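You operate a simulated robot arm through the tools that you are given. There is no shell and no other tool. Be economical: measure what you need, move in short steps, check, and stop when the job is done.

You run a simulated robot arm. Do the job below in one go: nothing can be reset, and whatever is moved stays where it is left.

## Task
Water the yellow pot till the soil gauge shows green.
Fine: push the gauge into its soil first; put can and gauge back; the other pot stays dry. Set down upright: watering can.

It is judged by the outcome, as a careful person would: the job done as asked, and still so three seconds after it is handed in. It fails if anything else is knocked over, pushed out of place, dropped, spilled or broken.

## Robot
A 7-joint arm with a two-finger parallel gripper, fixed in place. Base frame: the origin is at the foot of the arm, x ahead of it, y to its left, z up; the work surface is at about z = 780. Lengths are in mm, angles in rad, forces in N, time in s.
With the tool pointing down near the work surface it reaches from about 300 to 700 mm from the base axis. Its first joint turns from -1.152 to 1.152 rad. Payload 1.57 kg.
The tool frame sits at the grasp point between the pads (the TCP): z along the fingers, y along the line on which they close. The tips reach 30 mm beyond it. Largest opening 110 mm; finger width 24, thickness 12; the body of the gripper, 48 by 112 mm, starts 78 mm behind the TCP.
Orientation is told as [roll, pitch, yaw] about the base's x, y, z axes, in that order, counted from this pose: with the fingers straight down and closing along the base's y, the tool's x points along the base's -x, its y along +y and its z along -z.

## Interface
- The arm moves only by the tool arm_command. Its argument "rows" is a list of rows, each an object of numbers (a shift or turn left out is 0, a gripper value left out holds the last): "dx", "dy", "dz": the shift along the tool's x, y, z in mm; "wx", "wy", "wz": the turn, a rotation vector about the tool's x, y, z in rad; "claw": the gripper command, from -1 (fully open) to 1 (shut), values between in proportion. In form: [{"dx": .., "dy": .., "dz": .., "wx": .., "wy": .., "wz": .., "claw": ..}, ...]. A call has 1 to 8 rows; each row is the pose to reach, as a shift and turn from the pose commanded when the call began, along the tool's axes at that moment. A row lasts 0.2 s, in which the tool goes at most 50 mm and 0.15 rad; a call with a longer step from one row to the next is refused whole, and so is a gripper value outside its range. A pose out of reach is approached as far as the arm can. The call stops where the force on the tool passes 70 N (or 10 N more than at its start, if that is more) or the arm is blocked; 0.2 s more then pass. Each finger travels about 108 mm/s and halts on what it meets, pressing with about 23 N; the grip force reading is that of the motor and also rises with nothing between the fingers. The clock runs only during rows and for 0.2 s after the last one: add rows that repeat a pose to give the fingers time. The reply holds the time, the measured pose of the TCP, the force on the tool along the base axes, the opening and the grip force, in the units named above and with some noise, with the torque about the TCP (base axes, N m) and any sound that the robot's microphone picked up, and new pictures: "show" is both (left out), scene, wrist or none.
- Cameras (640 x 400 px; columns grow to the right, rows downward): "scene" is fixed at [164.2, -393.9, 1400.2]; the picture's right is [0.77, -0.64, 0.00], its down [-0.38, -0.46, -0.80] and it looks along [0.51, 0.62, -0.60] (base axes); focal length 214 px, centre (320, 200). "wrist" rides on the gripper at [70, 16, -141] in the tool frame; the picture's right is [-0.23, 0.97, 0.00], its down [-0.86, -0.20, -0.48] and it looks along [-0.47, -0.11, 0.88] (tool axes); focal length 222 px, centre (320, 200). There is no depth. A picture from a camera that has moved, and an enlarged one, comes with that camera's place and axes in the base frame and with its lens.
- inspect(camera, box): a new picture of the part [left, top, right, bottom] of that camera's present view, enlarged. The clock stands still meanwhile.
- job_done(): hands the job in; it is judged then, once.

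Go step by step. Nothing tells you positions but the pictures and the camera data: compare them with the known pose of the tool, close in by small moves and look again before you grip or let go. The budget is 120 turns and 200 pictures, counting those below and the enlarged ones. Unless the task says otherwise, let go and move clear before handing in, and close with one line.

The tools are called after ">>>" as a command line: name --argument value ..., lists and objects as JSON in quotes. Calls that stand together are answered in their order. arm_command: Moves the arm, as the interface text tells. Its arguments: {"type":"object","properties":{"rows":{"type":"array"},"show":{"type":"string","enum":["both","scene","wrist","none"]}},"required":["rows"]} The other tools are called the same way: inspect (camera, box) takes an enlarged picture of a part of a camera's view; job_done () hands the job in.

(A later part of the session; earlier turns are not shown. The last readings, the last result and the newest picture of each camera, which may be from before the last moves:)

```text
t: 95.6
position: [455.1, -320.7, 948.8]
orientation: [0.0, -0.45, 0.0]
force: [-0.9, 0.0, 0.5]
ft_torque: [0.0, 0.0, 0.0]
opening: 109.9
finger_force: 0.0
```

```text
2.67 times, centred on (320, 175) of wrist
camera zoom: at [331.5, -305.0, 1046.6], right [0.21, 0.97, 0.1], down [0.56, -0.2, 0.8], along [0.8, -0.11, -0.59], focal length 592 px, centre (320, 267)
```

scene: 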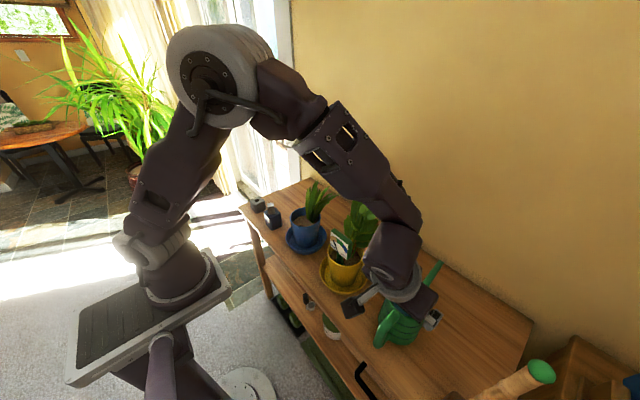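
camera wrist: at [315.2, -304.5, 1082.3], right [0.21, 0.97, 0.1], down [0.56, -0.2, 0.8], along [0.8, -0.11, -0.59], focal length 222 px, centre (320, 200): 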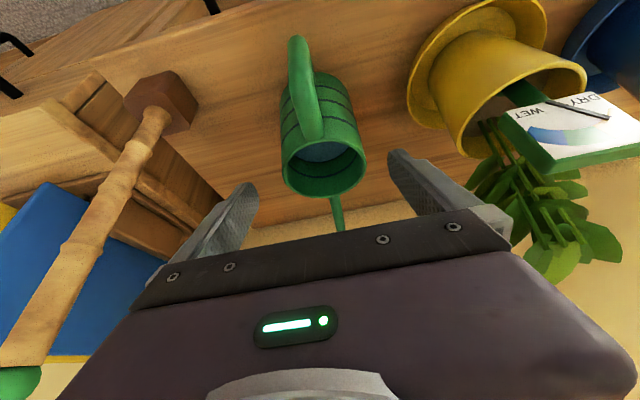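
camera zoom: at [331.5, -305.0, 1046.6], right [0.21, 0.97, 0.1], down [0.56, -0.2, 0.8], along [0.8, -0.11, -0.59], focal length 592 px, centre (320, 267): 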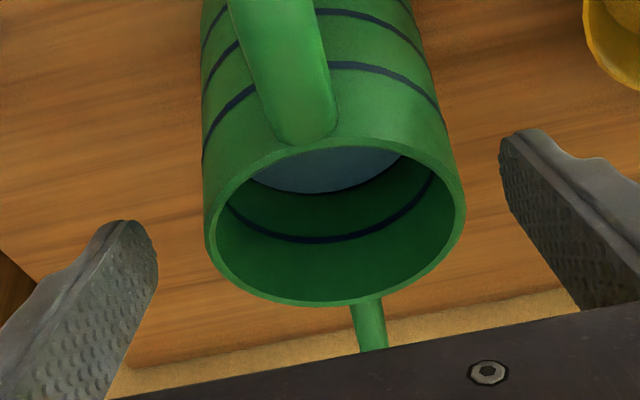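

The rim is at (492, -319), with about 8 mm of clearance each side. I'll continue straddling the can in two steps.

>>> arm_command --rows '[{"dz": 20, "dy": 1}, {"dz": 40, "dy": 1}, {"dz": 40, "dy": 1}]' --show "wrist"

```text
t: 96.4
position: [471.9, -318.2, 913.2]
orientation: [-0.004, -0.45, 0.0]
force: [-0.7, 0.3, 0.1]
ft_torque: [-0.01, 0.0, -0.01]
opening: 110.1
finger_force: 0.1
camera wrist: at [349.1, -303.6, 1010.4], right [0.21, 0.97, 0.1], down [0.56, -0.2, 0.8], along [0.8, -0.11, -0.59], focal length 222 px, centre (320, 200)
```

wrist: 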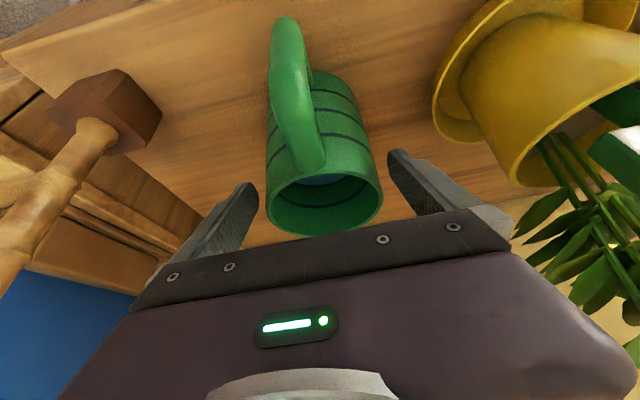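

No contact and centred. I'll advance the last 40 mm and close gently.

>>> arm_command --rows '[{"dz": 20, "dy": -0.5}, {"dz": 40, "dy": -0.5}, {"dz": 40, "dy": -0.5}, {"dz": 40, "dy": -0.5, "claw": -0.8}, {"dz": 40, "dy": -0.5, "claw": 0.0}, {"dz": 40, "dy": -0.5, "claw": 1}, {"dz": 40, "dy": -0.5, "claw": 1}]'

>>> inspect --camera "scene" --box '[350, 220, 460, 360]'

```text
t: 98.0
position: [489.1, -320.3, 876.3]
orientation: [-0.002, -0.451, -0.003]
force: [0.1, 0.8, -0.6]
ft_torque: [-0.12, -0.1, 0.02]
opening: 95.1
finger_force: 23.2
camera wrist: at [366.2, -304.5, 973.9], right [0.21, 0.97, 0.1], down [0.56, -0.2, 0.8], along [0.8, -0.11, -0.59], focal length 222 px, centre (320, 200)
```

scene: 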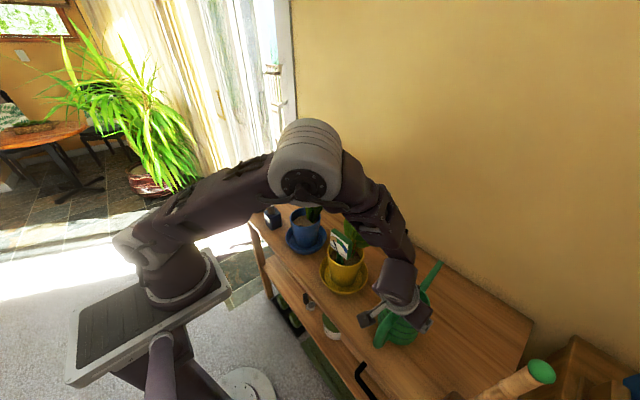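
wrist: 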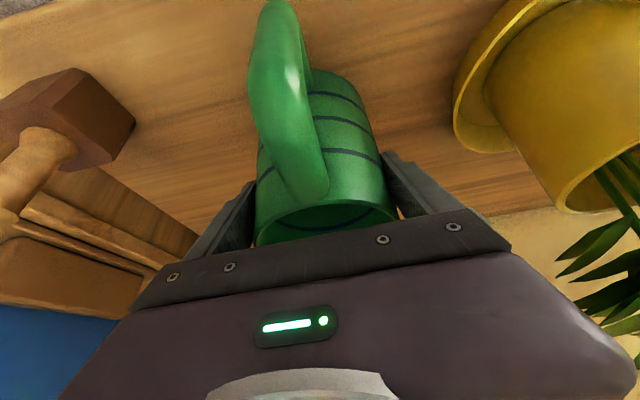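

```text
2.86 times, centred on (405, 290) of scene
camera zoom: at [164.3, -393.9, 1400.2], right [0.77, -0.64, 0.0], down [-0.38, -0.46, -0.8], along [0.51, 0.62, -0.6], focal length 613 px, centre (77, -57)
```

zoom: 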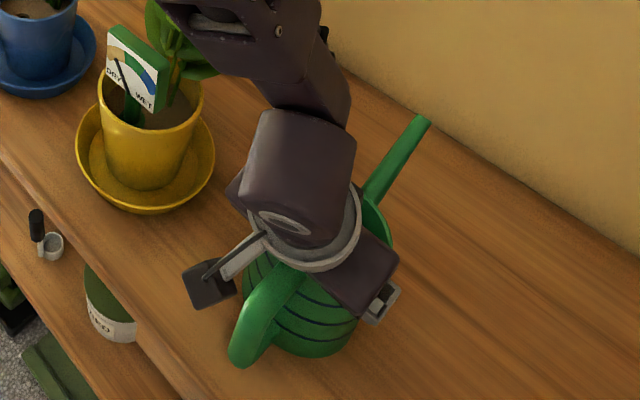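

Gripped at 95 mm. I'll lift slightly and check that the can hangs level and doesn't slip.

>>> arm_command --rows '[{"dx": -2.2, "dz": -4.5}, {"dx": -4.4, "dz": -9}, {"dx": -8.7, "dz": -18}, {"dx": -8.7, "dz": -18}, {"dx": -8.7, "dz": -18}]' --show "wrist"

>>> inspect --camera "scene" --box '[330, 200, 460, 360]'

```text
t: 99.2
position: [489.1, -319.7, 897.6]
orientation: [-0.006, -0.451, -0.002]
force: [-0.1, -0.5, -5.8]
ft_torque: [-0.01, 0.01, -0.01]
opening: 95.1
finger_force: 23.0
camera wrist: at [366.7, -304.3, 994.3], right [0.21, 0.97, 0.1], down [0.56, -0.2, 0.8], along [0.8, -0.11, -0.59], focal length 222 px, centre (320, 200)
```

wrist: 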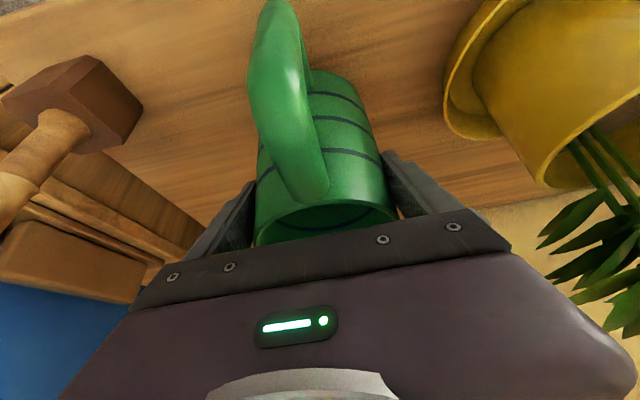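

```text
2.50 times, centred on (395, 280) of scene
camera zoom: at [164.3, -393.9, 1400.2], right [0.77, -0.64, 0.0], down [-0.38, -0.46, -0.8], along [0.51, 0.62, -0.6], focal length 536 px, centre (132, 0)
```

zoom: 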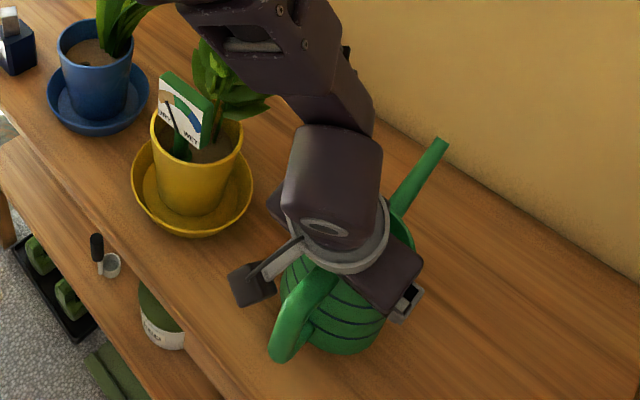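

The can is held level (5.8 N, no torque). I'll raise it and draw it back a little, away from the plant, before turning the spout. A wooden post at about (435, -515) must be avoided too.

>>> arm_command --rows '[{"dx": 0, "dz": -10}, {"dx": 1, "dz": -25, "dy": -1}, {"dx": 2, "dz": -40, "dy": -3}, {"dx": 3, "dz": -56, "dy": -5}, {"dx": 4, "dz": -72, "dy": -7}, {"dx": 5, "dz": -88, "dy": -9}, {"dx": 5.8, "dz": -100.5, "dy": -10}, {"dx": 5.8, "dz": -100.5, "dy": -10}]'

```text
t: 101.0
position: [441.1, -328.7, 986.3]
orientation: [-0.002, -0.451, -0.001]
force: [-0.3, -0.1, -4.9]
ft_torque: [0.0, 0.03, -0.03]
opening: 95.5
finger_force: 22.6
camera wrist: at [318.3, -313.9, 1083.0], right [0.21, 0.97, 0.1], down [0.56, -0.2, 0.8], along [0.8, -0.11, -0.59], focal length 222 px, centre (320, 200)
```

scene: 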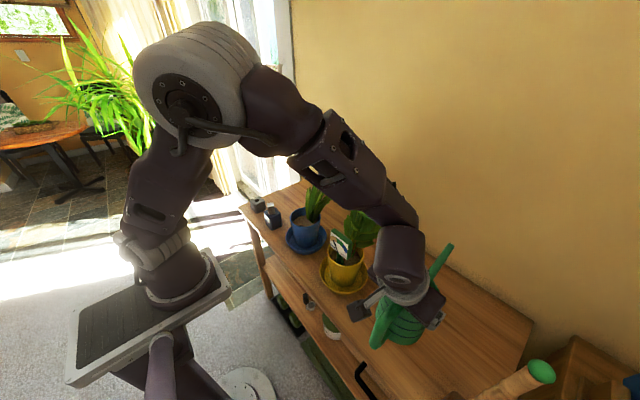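
wrist: 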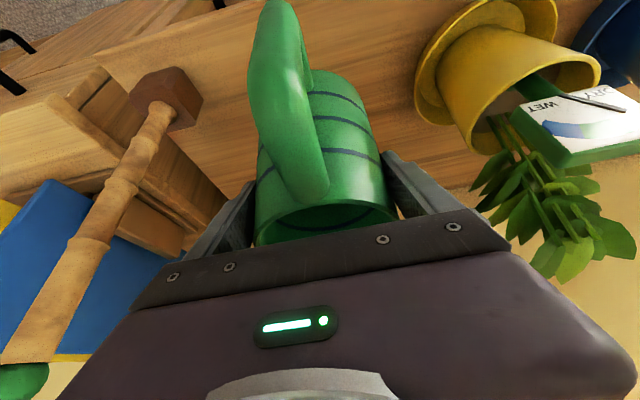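

Stable. I'll yaw slowly towards 1.3, the first 0.9 now, keeping the can level.

>>> arm_command --rows '[{"wx": -0.035, "wz": -0.072}, {"wx": -0.083, "wz": -0.171}, {"wx": -0.135, "wz": -0.279}, {"wx": -0.187, "wz": -0.387}, {"wx": -0.24, "wz": -0.495}, {"wx": -0.292, "wz": -0.603}, {"wx": -0.344, "wz": -0.711}, {"wx": -0.392, "wz": -0.81}]'

```text
t: 102.8
position: [440.7, -329.4, 985.9]
orientation: [-0.001, -0.448, 0.9]
force: [0.2, -0.3, -4.9]
ft_torque: [-0.01, 0.01, -0.01]
opening: 95.4
finger_force: 22.8
camera wrist: at [351.9, -418.1, 1082.7], right [-0.63, 0.77, 0.1], down [0.51, 0.32, 0.8], along [0.58, 0.56, -0.59], focal length 222 px, centre (320, 200)
```

scene: 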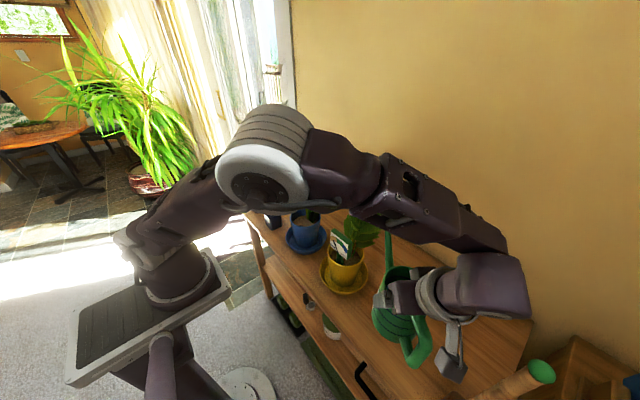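
wrist: 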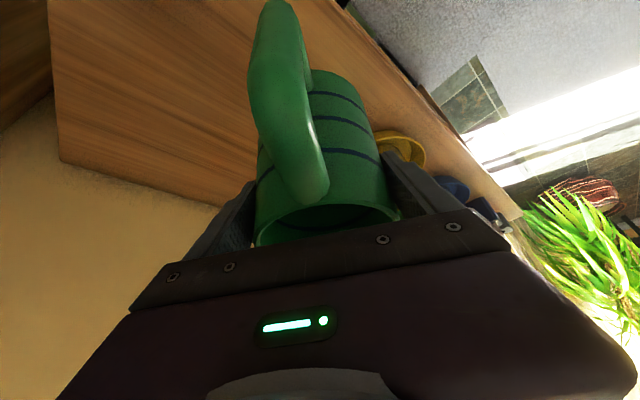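

Steady. Completing the yaw to 1.3.

>>> arm_command --rows '[{"wx": -0.04, "wz": -0.082}, {"wx": -0.085, "wz": -0.175}, {"wx": -0.13, "wz": -0.268}, {"wx": -0.174, "wz": -0.36}, {"wx": -0.174, "wz": -0.36}]'

>>> inspect --camera "scene" --box '[310, 190, 450, 360]'

```text
t: 104.0
position: [440.7, -330.1, 985.8]
orientation: [-0.001, -0.449, 1.299]
force: [0.0, -1.0, -5.4]
ft_torque: [0.01, 0.02, -0.02]
opening: 95.3
finger_force: 23.2
camera wrist: at [393.2, -446.0, 1082.9], right [-0.88, 0.46, 0.1], down [0.34, 0.49, 0.8], along [0.32, 0.74, -0.59], focal length 222 px, centre (320, 200)
```

scene: 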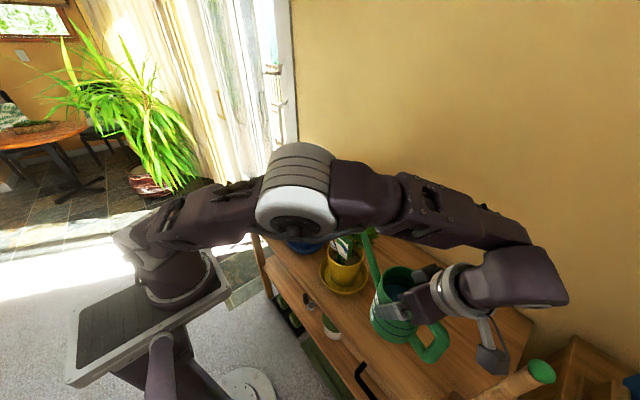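
wrist: 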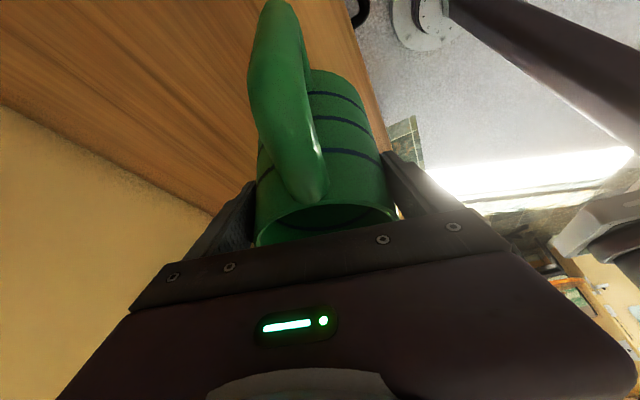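

```text
2.35 times, centred on (380, 275) of scene
camera zoom: at [164.3, -393.9, 1400.2], right [0.77, -0.64, 0.0], down [-0.38, -0.46, -0.8], along [0.51, 0.62, -0.6], focal length 505 px, centre (179, 24)
```

zoom: 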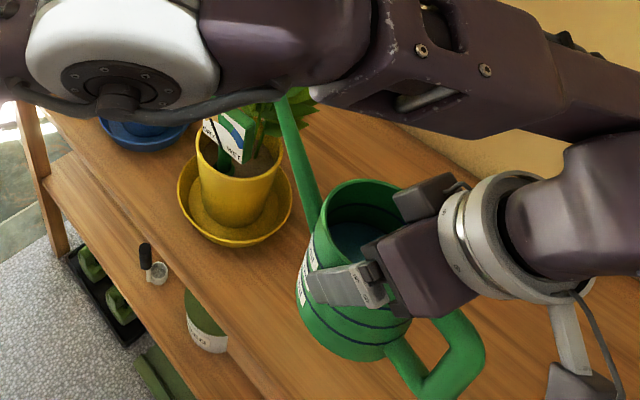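

The spout now points towards the yellow pot, level and clear. I'll advance about 44 mm along the spout direction, bringing its tip over the soil behind the gauge, still level.

>>> arm_command --rows '[{"dx": -10, "dz": 4.8}, {"dx": -20, "dz": 9.7}, {"dx": -30, "dz": 14.5}, {"dx": -40, "dz": 19.4}, {"dx": -40, "dz": 19.4}]' --show "none"

>>> inspect --camera "scene" --box '[310, 190, 450, 320]'

>>> inspect --camera "scene" --box '[320, 210, 390, 290]'

```text
t: 105.2
position: [453.1, -286.7, 985.3]
orientation: [0.0, -0.449, 1.295]
force: [0.5, 0.3, -4.9]
ft_torque: [-0.02, -0.01, 0.03]
opening: 95.6
finger_force: 22.7
```

```text
3.08 times, centred on (380, 255) of scene
camera zoom: at [164.3, -393.9, 1400.2], right [0.77, -0.64, 0.0], down [-0.38, -0.46, -0.8], along [0.51, 0.62, -0.6], focal length 660 px, centre (135, 31)
```

zoom: 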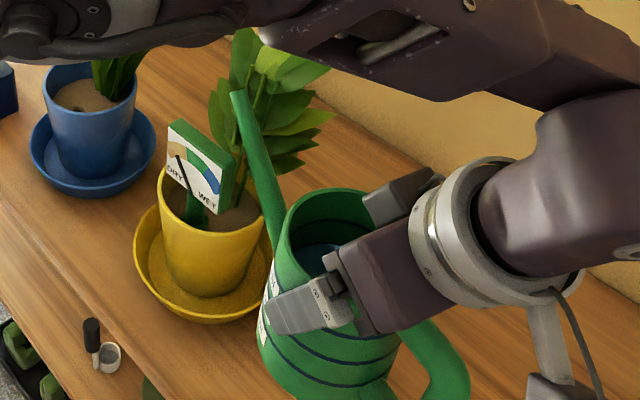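

```text
5.00 times, centred on (355, 250) of scene
camera zoom: at [164.3, -393.9, 1400.2], right [0.77, -0.64, 0.0], down [-0.38, -0.46, -0.8], along [0.51, 0.62, -0.6], focal length 1072 px, centre (145, -50)
```

zoom: 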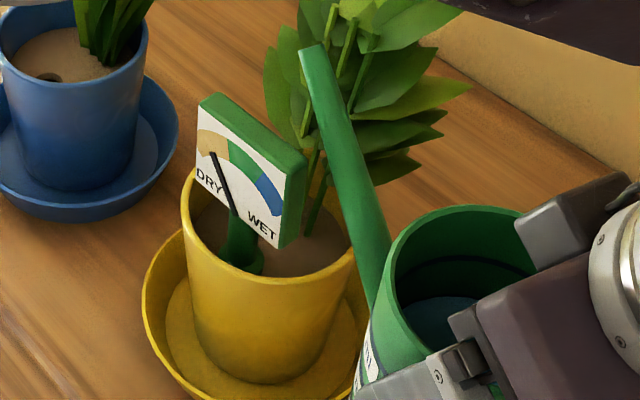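

The spout tip is over the soil, just behind the gauge. I'll lower 30 mm, back off 10 mm and tilt slightly (0.2) to see whether flow starts.

>>> arm_command --rows '[{"dx": 7, "dz": 7}, {"dx": 15, "dz": 15}, {"dx": 22, "dz": 22.7}, {"dx": 22, "dz": 22.7, "wy": 0.07}, {"dx": 22, "dz": 22.7, "wy": 0.14}, {"dx": 22, "dz": 22.7, "wy": 0.2}, {"dx": 22, "dz": 22.7, "wy": 0.2}]' --show "none"

>>> inspect --camera "scene" --box '[320, 210, 400, 300]'

```text
t: 106.8
position: [450.1, -295.4, 955.5]
orientation: [0.0, -0.247, 1.295]
force: [-0.3, -0.6, -5.7]
ft_torque: [0.02, 0.01, 0.0]
opening: 95.4
finger_force: 23.1
```

```text
4.44 times, centred on (360, 255) of scene
camera zoom: at [164.3, -393.9, 1400.2], right [0.77, -0.64, 0.0], down [-0.38, -0.46, -0.8], along [0.51, 0.62, -0.6], focal length 953 px, centre (142, -44)
```

zoom: 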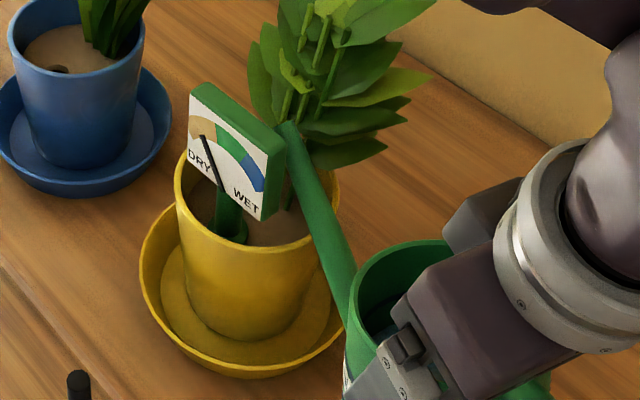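

No flow yet, and the tip still projects onto the soil. Tilting a bit more, to 0.32.

>>> arm_command --rows '[{"wy": 0.04}, {"wy": 0.08}, {"wy": 0.12}, {"wy": 0.12}]' --show "none"

>>> inspect --camera "scene" --box '[320, 210, 400, 300]'

```text
t: 107.8
position: [449.9, -296.2, 955.7]
orientation: [-0.001, -0.128, 1.297]
force: [0.9, 0.6, -5.6]
ft_torque: [0.04, 0.01, 0.02]
opening: 95.4
finger_force: 23.2
```

```text
4.44 times, centred on (360, 255) of scene
camera zoom: at [164.3, -393.9, 1400.2], right [0.77, -0.64, 0.0], down [-0.38, -0.46, -0.8], along [0.51, 0.62, -0.6], focal length 953 px, centre (142, -44)
```

zoom: 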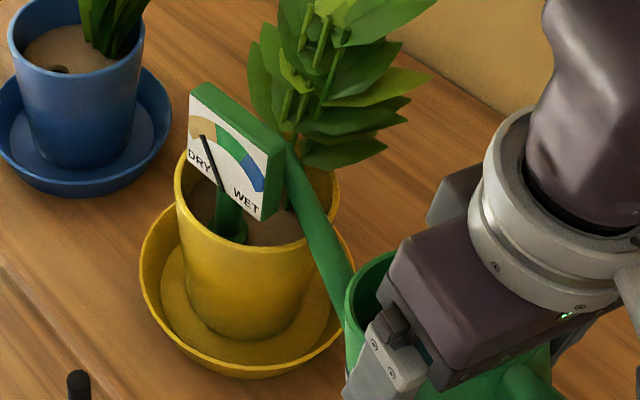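

Still no flow, and the spout passes close behind the gauge. I'll shift it 6 mm away from the gauge and tilt to 0.44.

>>> arm_command --rows '[{"dy": -3}, {"dy": -6}, {"dy": -6, "wy": 0.04}, {"dy": -6, "wy": 0.08}, {"dy": -6, "wy": 0.12}, {"dy": -6, "wy": 0.12}]' --show "none"

>>> inspect --camera "scene" --box '[320, 210, 400, 300]'

```text
t: 109.2
position: [456.2, -297.6, 954.7]
orientation: [-0.001, -0.006, 1.297]
force: [-0.1, -1.1, -1.9]
ft_torque: [0.54, -0.18, -0.06]
opening: 95.5
finger_force: 23.1
```

```text
4.44 times, centred on (360, 255) of scene
camera zoom: at [164.3, -393.9, 1400.2], right [0.77, -0.64, 0.0], down [-0.38, -0.46, -0.8], along [0.51, 0.62, -0.6], focal length 953 px, centre (142, -44)
```

zoom: 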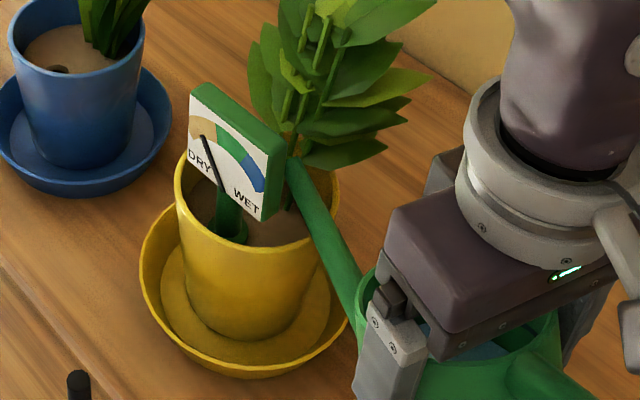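

The torque rose to 0.5 N m, so the spout is touching the pot rim. I'll raise at once by 35 mm and check the pot.

>>> arm_command --rows '[{"dz": -12}, {"dz": -24}, {"dz": -35}, {"dz": -35}]' --show "none"

>>> inspect --camera "scene" --box '[320, 210, 400, 300]'

```text
t: 110.2
position: [455.7, -297.8, 990.6]
orientation: [0.0, -0.008, 1.298]
force: [0.0, -1.0, -5.4]
ft_torque: [0.07, -0.02, -0.01]
opening: 95.3
finger_force: 23.1
```

```text
4.44 times, centred on (360, 255) of scene
camera zoom: at [164.3, -393.9, 1400.2], right [0.77, -0.64, 0.0], down [-0.38, -0.46, -0.8], along [0.51, 0.62, -0.6], focal length 953 px, centre (142, -44)
```

zoom: 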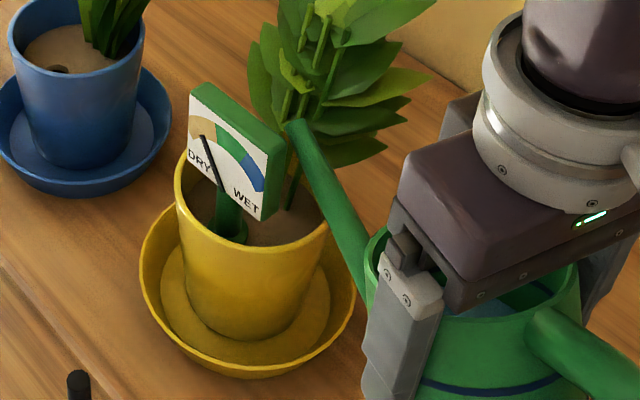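

The pot hasn't moved, and the can hangs freely again. At this height I'll tilt further to about 0.58.

>>> arm_command --rows '[{"wy": 0.05}, {"wy": 0.1}, {"wy": 0.14}, {"wy": 0.14}]' --show "none"

>>> inspect --camera "scene" --box '[320, 210, 400, 300]'

```text
t: 111.2
position: [456.6, -299.1, 990.5]
orientation: [0.0, 0.134, 1.297]
force: [0.7, -0.2, -5.1]
ft_torque: [0.1, 0.0, 0.01]
opening: 95.3
finger_force: 23.2
```

```text
4.44 times, centred on (360, 255) of scene
camera zoom: at [164.3, -393.9, 1400.2], right [0.77, -0.64, 0.0], down [-0.38, -0.46, -0.8], along [0.51, 0.62, -0.6], focal length 953 px, centre (142, -44)
```

zoom: 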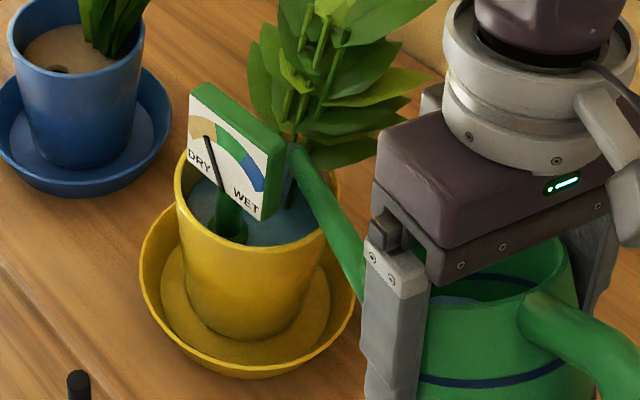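

Water is flowing: the soil is covered and the needle starts to move. I'll tilt back to pause and see where the gauge settles.

>>> arm_command --rows '[{"wy": -0.07}, {"wy": -0.14}, {"wy": -0.14}, {"wy": -0.14}, {"wy": -0.14}, {"wy": -0.14}]' --show "none"

>>> inspect --camera "scene" --box '[320, 210, 400, 300]'

```text
t: 112.6
position: [455.9, -298.6, 990.5]
orientation: [-0.001, -0.008, 1.296]
force: [-1.0, 0.2, -4.1]
ft_torque: [0.05, 0.0, 0.01]
opening: 95.4
finger_force: 23.4
```

```text
4.44 times, centred on (360, 255) of scene
camera zoom: at [164.3, -393.9, 1400.2], right [0.77, -0.64, 0.0], down [-0.38, -0.46, -0.8], along [0.51, 0.62, -0.6], focal length 953 px, centre (142, -44)
```

zoom: 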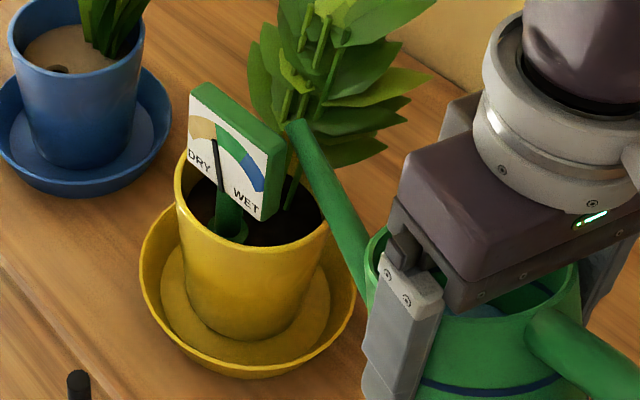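

The water soaked in and the needle is at the tan/green boundary. I'll wait a second and enlarge the dial.

>>> arm_command --rows '[{"dz": 0}, {"dz": 0}, {"dz": 0}, {"dz": 0}, {"dz": 0}, {"dz": 0}]' --show "none"

>>> inspect --camera "scene" --box '[330, 220, 370, 270]'

```text
t: 114.0
position: [454.6, -298.4, 991.4]
orientation: [-0.001, -0.009, 1.296]
force: [-0.6, -0.6, -5.8]
ft_torque: [0.05, 0.01, -0.01]
opening: 95.5
finger_force: 22.7
```

```text
8.00 times, centred on (350, 245) of scene
camera zoom: at [164.3, -393.9, 1400.2], right [0.77, -0.64, 0.0], down [-0.38, -0.46, -0.8], along [0.51, 0.62, -0.6], focal length 1716 px, centre (80, -160)
```

zoom: 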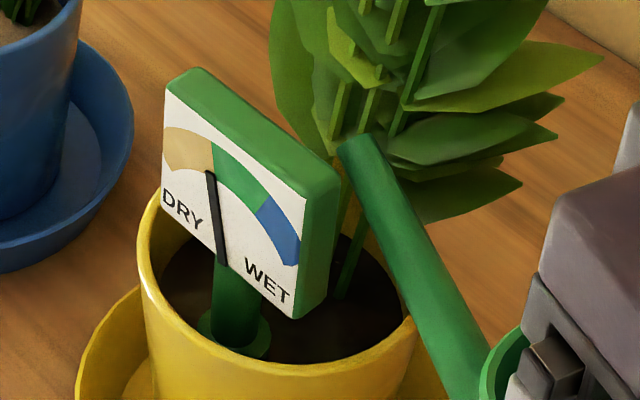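

The needle is exactly at the edge of green. One more identical short pour should bring it well into green.

>>> arm_command --rows '[{"wy": 0.05}, {"wy": 0.1}, {"wy": 0.14}, {"wy": 0.14}, {"wy": 0.14}, {"wy": 0.07}, {"wy": 0}, {"wy": 0}]' --show "none"

>>> arm_command --rows '[{"wy": -0.05}, {"wy": -0.1}, {"wy": -0.1}, {"wy": -0.1}, {"wy": -0.1}, {"wy": -0.1}, {"wy": -0.1}]' --show "none"

>>> inspect --camera "scene" --box '[330, 220, 370, 270]'

```text
t: 115.8
position: [456.7, -298.6, 990.3]
orientation: [-0.001, -0.009, 1.296]
force: [0.6, 0.5, -5.2]
ft_torque: [0.04, 0.0, -0.01]
opening: 95.2
finger_force: 23.3
```

```text
t: 117.4
position: [456.2, -297.1, 989.8]
orientation: [-0.001, -0.107, 1.298]
force: [0.2, 0.7, -4.9]
ft_torque: [-0.02, -0.01, 0.01]
opening: 95.3
finger_force: 23.4
```

```text
8.00 times, centred on (350, 245) of scene
camera zoom: at [164.3, -393.9, 1400.2], right [0.77, -0.64, 0.0], down [-0.38, -0.46, -0.8], along [0.51, 0.62, -0.6], focal length 1716 px, centre (80, -160)
```

zoom: 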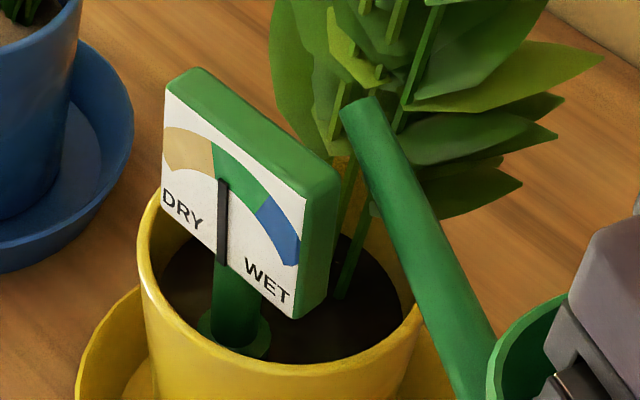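

The needle is in green, about a quarter in. One more slightly shorter pulse gives a safe margin from the dry edge.

>>> arm_command --rows '[{"wy": 0.1}, {"wy": 0.15}, {"wy": 0.2}, {"wy": 0.24}, {"wy": 0.24}, {"wy": 0.16}, {"wy": 0.08}, {"wy": 0.0}]' --show "none"

>>> arm_command --rows '[{"wy": -0.08}, {"wy": -0.16}, {"wy": -0.24}, {"wy": -0.3}, {"wy": -0.342}, {"wy": -0.342}, {"wy": -0.342}]' --show "none"

>>> inspect --camera "scene" --box '[325, 210, 385, 285]'

```text
t: 119.2
position: [456.6, -298.2, 990.4]
orientation: [0.0, -0.109, 1.3]
force: [-0.1, 0.4, -4.1]
ft_torque: [0.0, 0.0, -0.02]
opening: 95.3
finger_force: 22.9
```

```text
t: 120.8
position: [455.0, -298.1, 990.6]
orientation: [-0.001, -0.45, 1.297]
force: [-0.2, 0.5, -5.4]
ft_torque: [-0.07, -0.02, -0.02]
opening: 95.2
finger_force: 22.5
```

```text
5.33 times, centred on (355, 248) of scene
camera zoom: at [164.3, -393.9, 1400.2], right [0.77, -0.64, 0.0], down [-0.38, -0.46, -0.8], along [0.51, 0.62, -0.6], focal length 1144 px, centre (133, -53)
```

zoom: 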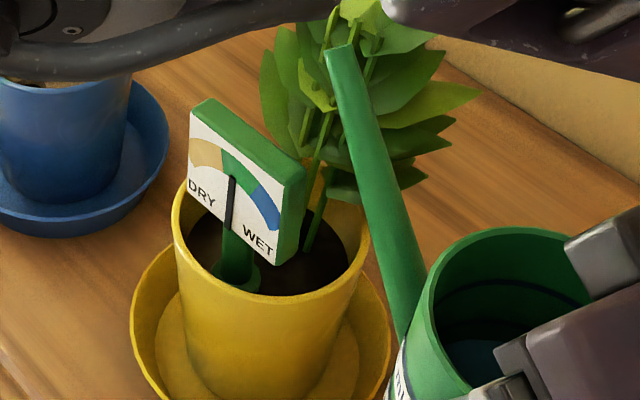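

The gauge shows mid-green and the can is level again. I'll retrace: back off along the spout direction, then yaw back.

>>> arm_command --rows '[{"dx": 8, "dy": 1, "dz": -3}, {"dx": 17, "dy": 2, "dz": -6}, {"dx": 25, "dy": 3.5, "dz": -9.5}, {"dx": 33, "dy": 4.7, "dz": -12.7}, {"dx": 33, "dy": 4.7, "dz": -12.7}]' --show "none"

>>> arm_command --rows '[{"wx": 0.035, "wz": 0.072}, {"wx": 0.083, "wz": 0.171}, {"wx": 0.135, "wz": 0.279}, {"wx": 0.187, "wz": 0.387}, {"wx": 0.24, "wz": 0.495}, {"wx": 0.292, "wz": 0.603}, {"wx": 0.344, "wz": 0.711}, {"wx": 0.392, "wz": 0.81}]' --show "none"

>>> arm_command --rows '[{"wx": 0.04, "wz": 0.082}, {"wx": 0.085, "wz": 0.175}, {"wx": 0.13, "wz": 0.268}, {"wx": 0.172, "wz": 0.356}, {"wx": 0.172, "wz": 0.356}]'

```text
t: 122.0
position: [441.6, -330.2, 987.3]
orientation: [0.001, -0.452, 1.297]
force: [-1.0, 0.0, -5.4]
ft_torque: [-0.07, -0.01, -0.03]
opening: 95.2
finger_force: 22.9
```

```text
t: 123.8
position: [441.8, -330.5, 988.1]
orientation: [0.0, -0.45, 0.396]
force: [0.5, 0.8, -4.9]
ft_torque: [0.01, 0.03, 0.01]
opening: 95.4
finger_force: 22.9
```

```text
t: 125.0
position: [441.4, -331.6, 986.6]
orientation: [0.0, -0.45, -0.001]
force: [-0.1, 0.8, -4.7]
ft_torque: [0.03, 0.07, -0.01]
opening: 95.5
finger_force: 22.9
camera wrist: at [318.8, -316.0, 1084.4], right [0.2, 0.97, 0.1], down [0.56, -0.2, 0.8], along [0.8, -0.11, -0.59], focal length 222 px, centre (320, 200)
```

scene: 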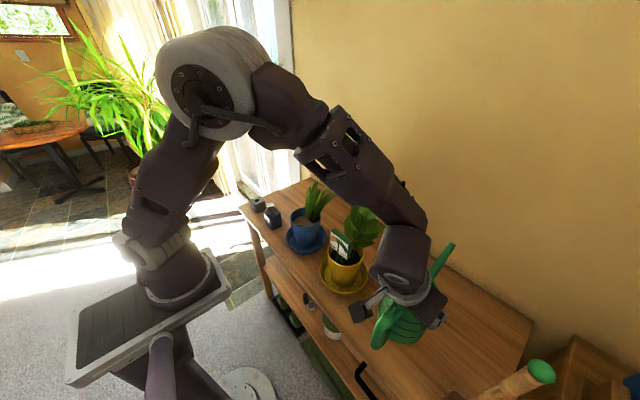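
wrist: 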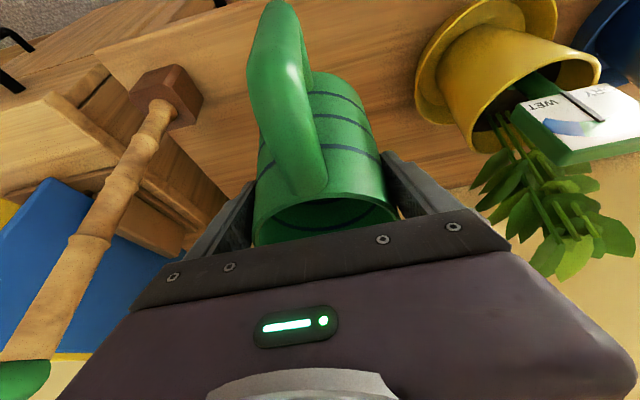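

Back above its place, held steadily. I'll lower it to about 14 mm above its original position, then check the level.

>>> arm_command --rows '[{"dz": 12, "dy": 1.5}, {"dz": 28, "dy": 3}, {"dz": 45, "dy": 5}, {"dz": 62, "dy": 7}, {"dz": 78, "dy": 9}, {"dz": 94, "dy": 11}, {"dx": -0.7, "dz": 108, "dy": 11.3}, {"dx": -0.7, "dz": 108, "dy": 11.3}]' --show "none"

>>> inspect --camera "scene" --box '[340, 220, 460, 360]'

```text
t: 126.8
position: [489.5, -319.0, 890.0]
orientation: [0.0, -0.449, 0.001]
force: [0.9, 0.3, -5.6]
ft_torque: [0.02, 0.02, 0.01]
opening: 95.4
finger_force: 22.7
```

```text
2.86 times, centred on (400, 290) of scene
camera zoom: at [164.3, -393.9, 1400.2], right [0.77, -0.64, 0.0], down [-0.38, -0.46, -0.8], along [0.51, 0.62, -0.6], focal length 613 px, centre (91, -57)
```

zoom: 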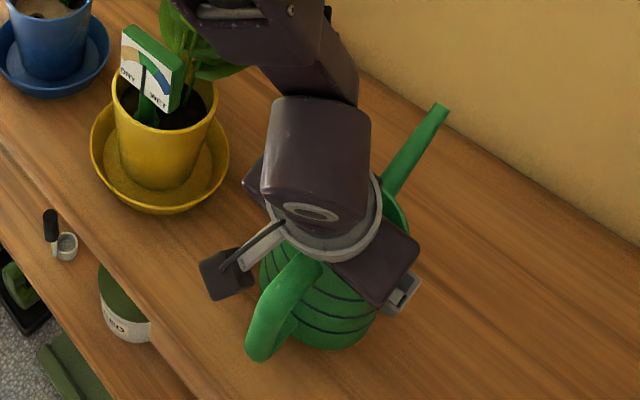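

Looks level. I'll lower slowly the last stretch until it touches down.

>>> arm_command --rows '[{"dx": 1.7, "dz": 3.6}, {"dx": 3.5, "dz": 7.2}, {"dx": 4.8, "dz": 9.9}, {"dx": 5.6, "dz": 11.6}, {"dx": 5.9, "dz": 12.2}, {"dx": 5.9, "dz": 12.2}]' --show "none"

```text
t: 128.2
position: [490.8, -319.9, 878.2]
orientation: [-0.004, -0.453, 0.003]
force: [7.7, 3.2, 18.3]
ft_torque: [0.02, 0.09, 0.0]
opening: 95.6
finger_force: 22.0
```

Touchdown (18 N). I'll ease up 1 mm and open gradually, then look.

>>> arm_command --rows '[{"dx": -0.4, "dz": -0.9}, {"dx": -0.4, "dz": -0.9, "claw": -0.75}, {"dx": -0.4, "dz": -0.9, "claw": -0.8}, {"dx": -0.4, "dz": -0.9, "claw": -0.9}, {"dx": -0.4, "dz": -0.9, "claw": -1}, {"dx": -0.4, "dz": -0.9, "claw": -1}]' --show "wrist"

```text
t: 129.6
position: [488.8, -319.1, 878.1]
orientation: [-0.002, -0.45, 0.003]
force: [0.5, -0.2, -0.2]
ft_torque: [-0.03, 0.04, -0.01]
opening: 109.9
finger_force: 0.1
camera wrist: at [366.5, -304.8, 974.8], right [0.2, 0.97, 0.1], down [0.56, -0.2, 0.8], along [0.8, -0.11, -0.59], focal length 222 px, centre (320, 200)
```

wrist: 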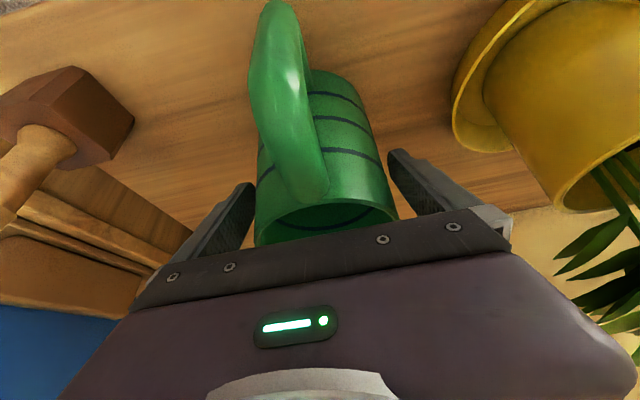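

Released, with clearance on both sides. Backing straight out along the tool axis.

>>> arm_command --rows '[{"dz": -20}, {"dz": -45}, {"dz": -75}, {"dz": -110}, {"dz": -150}, {"dz": -150}]'

>>> inspect --camera "scene" --box '[340, 220, 460, 360]'

```text
t: 131.0
position: [424.6, -318.2, 1012.4]
orientation: [0.0, -0.45, 0.002]
force: [-0.2, -0.2, -0.2]
ft_torque: [-0.03, 0.0, -0.02]
opening: 110.1
finger_force: 0.1
camera wrist: at [300.7, -304.4, 1110.6], right [0.2, 0.97, 0.1], down [0.56, -0.2, 0.8], along [0.8, -0.11, -0.59], focal length 222 px, centre (320, 200)
```

scene: 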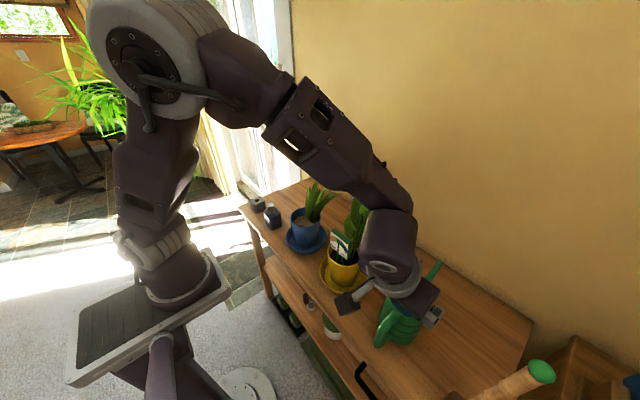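
wrist: 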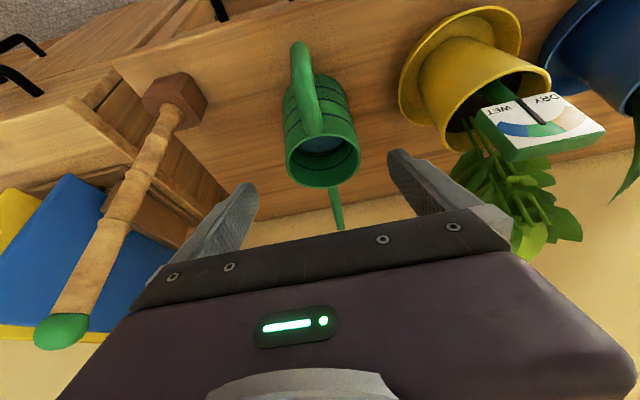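

```text
2.86 times, centred on (400, 290) of scene
camera zoom: at [164.2, -393.9, 1400.2], right [0.77, -0.64, 0.0], down [-0.38, -0.46, -0.8], along [0.51, 0.62, -0.6], focal length 613 px, centre (91, -57)
```

zoom: 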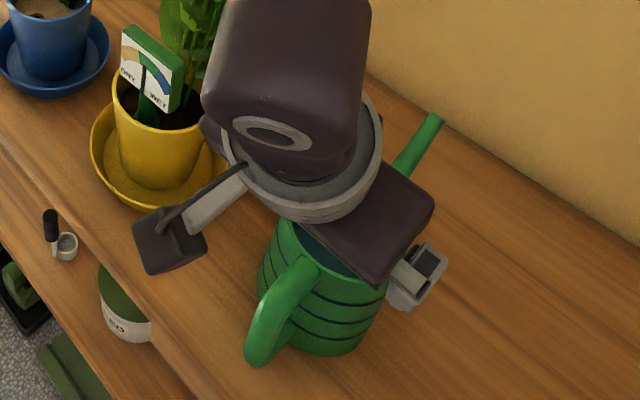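

The can is upright in its original place. Now I'll go back for the gauge, retracing to above the yellow pot with tilt 0.25.

>>> arm_command --rows '[{"dx": 6, "dz": -28, "dy": 2, "wy": 0.04}, {"dx": 12, "dz": -56, "dy": 4, "wy": 0.09}, {"dx": 19, "dz": -85, "dy": 6, "wy": 0.14}, {"dx": 26, "dz": -112.6, "dy": 8, "wy": 0.2, "claw": -0.6}, {"dx": 26, "dz": -112.6, "dy": 8, "wy": 0.2}]' --show "none"

>>> arm_command --rows '[{"dx": 0, "dy": 30}, {"dx": -5, "dy": 65, "dz": 1}, {"dx": -20, "dy": 100, "dz": 5}, {"dx": -38, "dy": 135, "dz": 10}, {"dx": -56, "dy": 168, "dz": 15}, {"dx": -74, "dy": 190, "dz": 19}, {"dx": -74, "dy": 190, "dz": 19}]'

>>> inspect --camera "wrist" --box '[250, 60, 400, 190]'

```text
t: 132.2
position: [350.6, -311.4, 1104.1]
orientation: [0.0, -0.25, 0.002]
force: [-0.8, 0.2, 0.0]
ft_torque: [-0.04, 0.04, -0.02]
opening: 88.2
finger_force: 0.0
```

```text
t: 133.8
position: [427.3, -120.1, 1104.8]
orientation: [0.001, -0.251, 0.002]
force: [-0.1, 0.1, 0.8]
ft_torque: [0.02, 0.02, -0.03]
opening: 88.3
finger_force: 0.1
camera wrist: at [325.7, -105.9, 1223.5], right [0.22, 0.97, 0.06], down [0.71, -0.2, 0.68], along [0.67, -0.11, -0.73], focal length 222 px, centre (320, 200)
```

scene: 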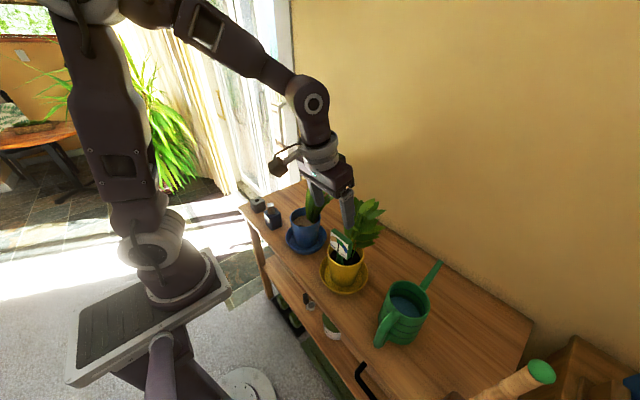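
wrist: 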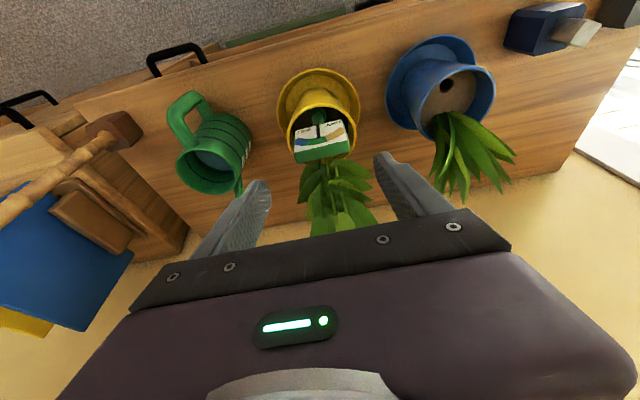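

```text
3.08 times, centred on (325, 125) of wrist
camera zoom: at [325.7, -105.9, 1223.5], right [0.22, 0.97, 0.06], down [0.71, -0.2, 0.68], along [0.67, -0.11, -0.73], focal length 684 px, centre (305, 431)
```

zoom: 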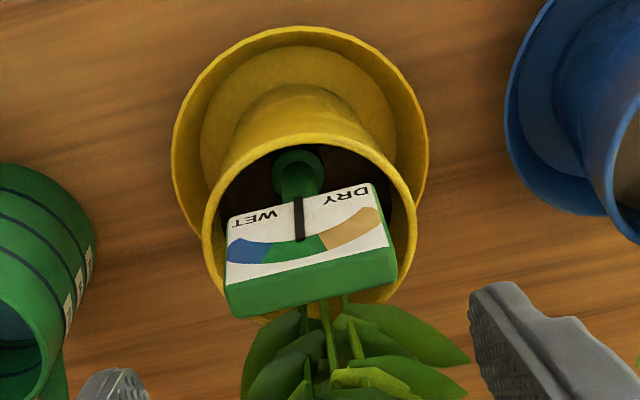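

The gauge reads mid-green and sits exactly where I left it (465, -121). I'll descend along the tool axis to the earlier grip pose and close.

>>> arm_command --rows '[{"dz": 35}, {"dz": 70}, {"dz": 100}, {"dz": 125}, {"dz": 142}, {"dz": 142}, {"dz": 142, "claw": 0.0}, {"dz": 142, "claw": 1}]' --show "none"

>>> arm_command --rows '[{"dz": 0, "claw": 1}, {"dz": 0, "claw": 1}]'

```text
t: 135.6
position: [461.9, -121.3, 964.6]
orientation: [0.0, -0.252, 0.0]
force: [0.0, 1.0, -0.7]
ft_torque: [0.02, -0.02, 0.02]
opening: 69.6
finger_force: 23.0
```

```text
t: 136.2
position: [461.9, -123.1, 964.0]
orientation: [0.0, -0.253, 0.001]
force: [0.1, 0.6, 0.3]
ft_torque: [-0.02, -0.02, 0.0]
opening: 69.5
finger_force: 23.1
camera wrist: at [361.2, -107.4, 1085.1], right [0.22, 0.97, 0.06], down [0.71, -0.2, 0.68], along [0.67, -0.11, -0.73], focal length 222 px, centre (320, 200)
```

scene: 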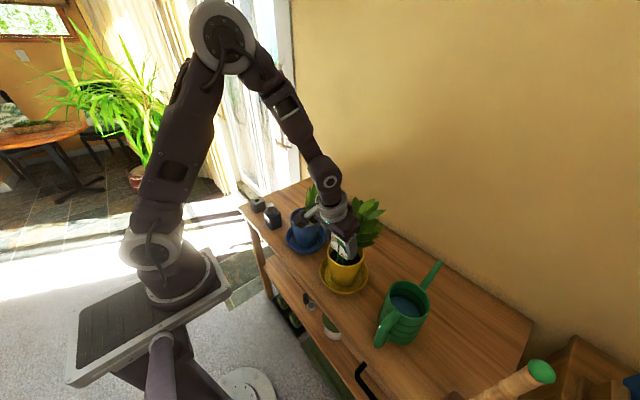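
wrist: 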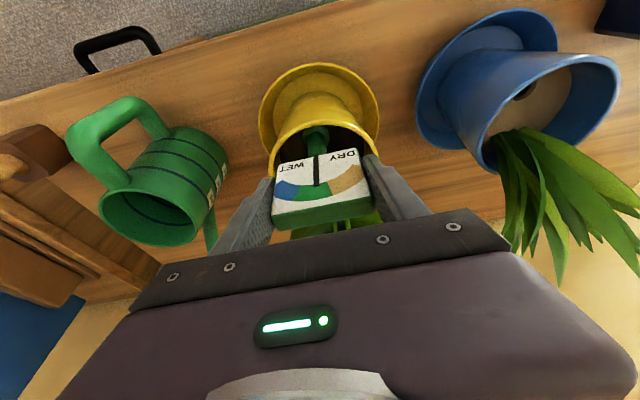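

Gripped (69.5 mm). Lifting vertically out of the soil, slowly.

>>> arm_command --rows '[{"dx": -2.5, "dz": -10}, {"dx": -6, "dz": -24}, {"dx": -11, "dz": -42}, {"dx": -16, "dz": -63}, {"dx": -22, "dz": -85}, {"dx": -28, "dz": -108}, {"dx": -34, "dz": -131}, {"dx": -34, "dz": -131}]' --show "scene"

>>> inspect --camera "scene" --box '[300, 180, 400, 300]'

```text
t: 138.0
position: [463.7, -121.4, 1100.8]
orientation: [0.001, -0.252, 0.003]
force: [0.4, -0.4, -0.6]
ft_torque: [-0.02, 0.04, -0.02]
opening: 69.0
finger_force: 23.1
```

scene: 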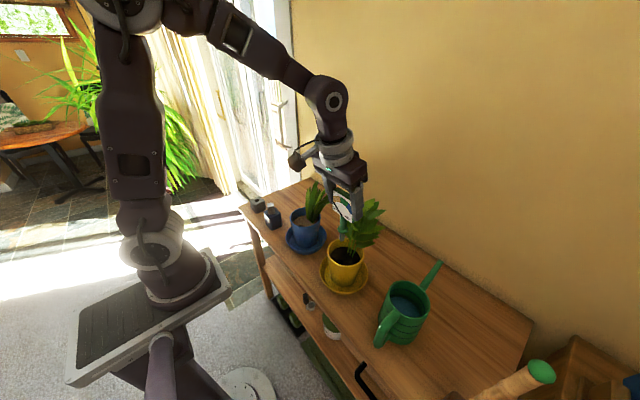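

```text
3.33 times, centred on (350, 240) of scene
camera zoom: at [164.2, -393.9, 1400.2], right [0.77, -0.64, 0.0], down [-0.38, -0.46, -0.8], along [0.51, 0.62, -0.6], focal length 715 px, centre (220, 67)
```

zoom: 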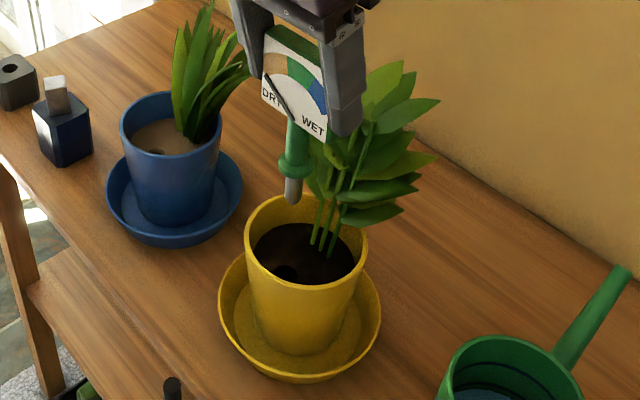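

The gauge is out and the soil is dark, with nothing spilled. Carrying it back along the earlier path to the holder.

>>> arm_command --rows '[{"dx": 11, "dz": -3, "dy": 5}, {"dx": 21, "dz": -5.4, "dy": 20}, {"dx": 21, "dz": -5.4, "dy": 48}, {"dx": 21, "dz": -5.4, "dy": 80}, {"dx": 21, "dz": -5.4, "dy": 114}, {"dx": 21, "dz": -5.4, "dy": 148}, {"dx": 21, "dz": -5.4, "dy": 180}, {"dx": 21, "dz": -5.4, "dy": 205}]' --show "none"

>>> arm_command --rows '[{"dy": 15}, {"dy": 42}, {"dy": 75}, {"dy": 108}, {"dy": 141}, {"dy": 174}, {"dy": 205}, {"dy": 230}]' --show "none"

```text
t: 139.8
position: [441.4, 84.6, 1101.7]
orientation: [0.001, -0.252, 0.001]
force: [1.0, 0.1, -0.5]
ft_torque: [-0.02, -0.04, 0.02]
opening: 69.5
finger_force: 22.9
```

```text
t: 141.6
position: [440.7, 314.9, 1101.0]
orientation: [-0.003, -0.252, 0.002]
force: [-0.8, -0.6, 0.0]
ft_torque: [0.0, -0.01, -0.02]
opening: 69.6
finger_force: 23.2
```

Reach is fine. I'll move above the holder with the tip about 25 mm over the hole, then check alignment in both views.

>>> arm_command --rows '[{"dy": 25, "dx": 1}, {"dy": 50, "dx": 4}, {"dy": 63.6, "dx": 10, "dz": 25}, {"dy": 63.6, "dx": 17, "dz": 53}, {"dy": 63.6, "dx": 25, "dz": 83}, {"dy": 63.6, "dx": 32, "dz": 110}, {"dy": 63.6, "dx": 32, "dz": 110}]' --show "none"

>>> inspect --camera "wrist" --box '[240, 70, 400, 200]'

>>> inspect --camera "scene" --box '[235, 160, 285, 230]'

```text
t: 143.2
position: [439.1, 375.5, 985.3]
orientation: [0.001, -0.251, 0.002]
force: [-0.2, -0.3, -0.5]
ft_torque: [0.02, 0.03, 0.04]
opening: 69.6
finger_force: 22.8
```

```text
3.08 times, centred on (320, 135) of wrist
camera zoom: at [335.8, 391.3, 1105.9], right [0.22, 0.97, 0.06], down [0.71, -0.2, 0.68], along [0.67, -0.11, -0.73], focal length 684 px, centre (320, 400)
```

zoom: 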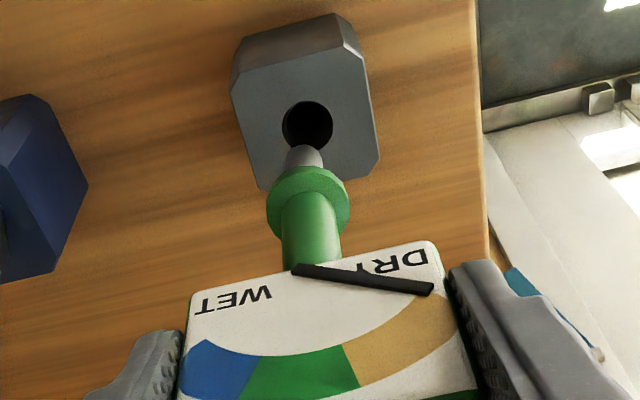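

```text
5.71 times, centred on (260, 195) of scene
camera zoom: at [164.3, -393.9, 1400.2], right [0.77, -0.64, 0.0], down [-0.38, -0.46, -0.8], along [0.51, 0.62, -0.6], focal length 1226 px, centre (663, 229)
```

zoom: 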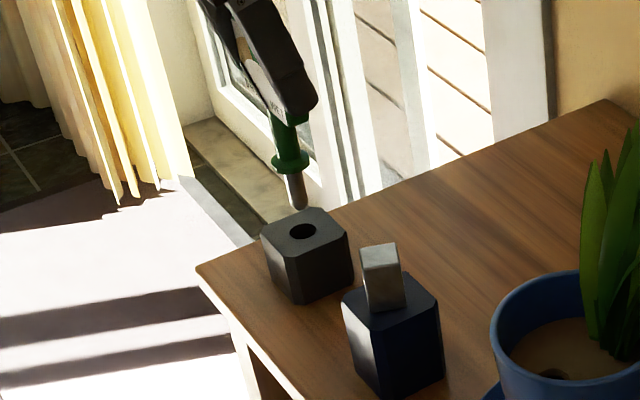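

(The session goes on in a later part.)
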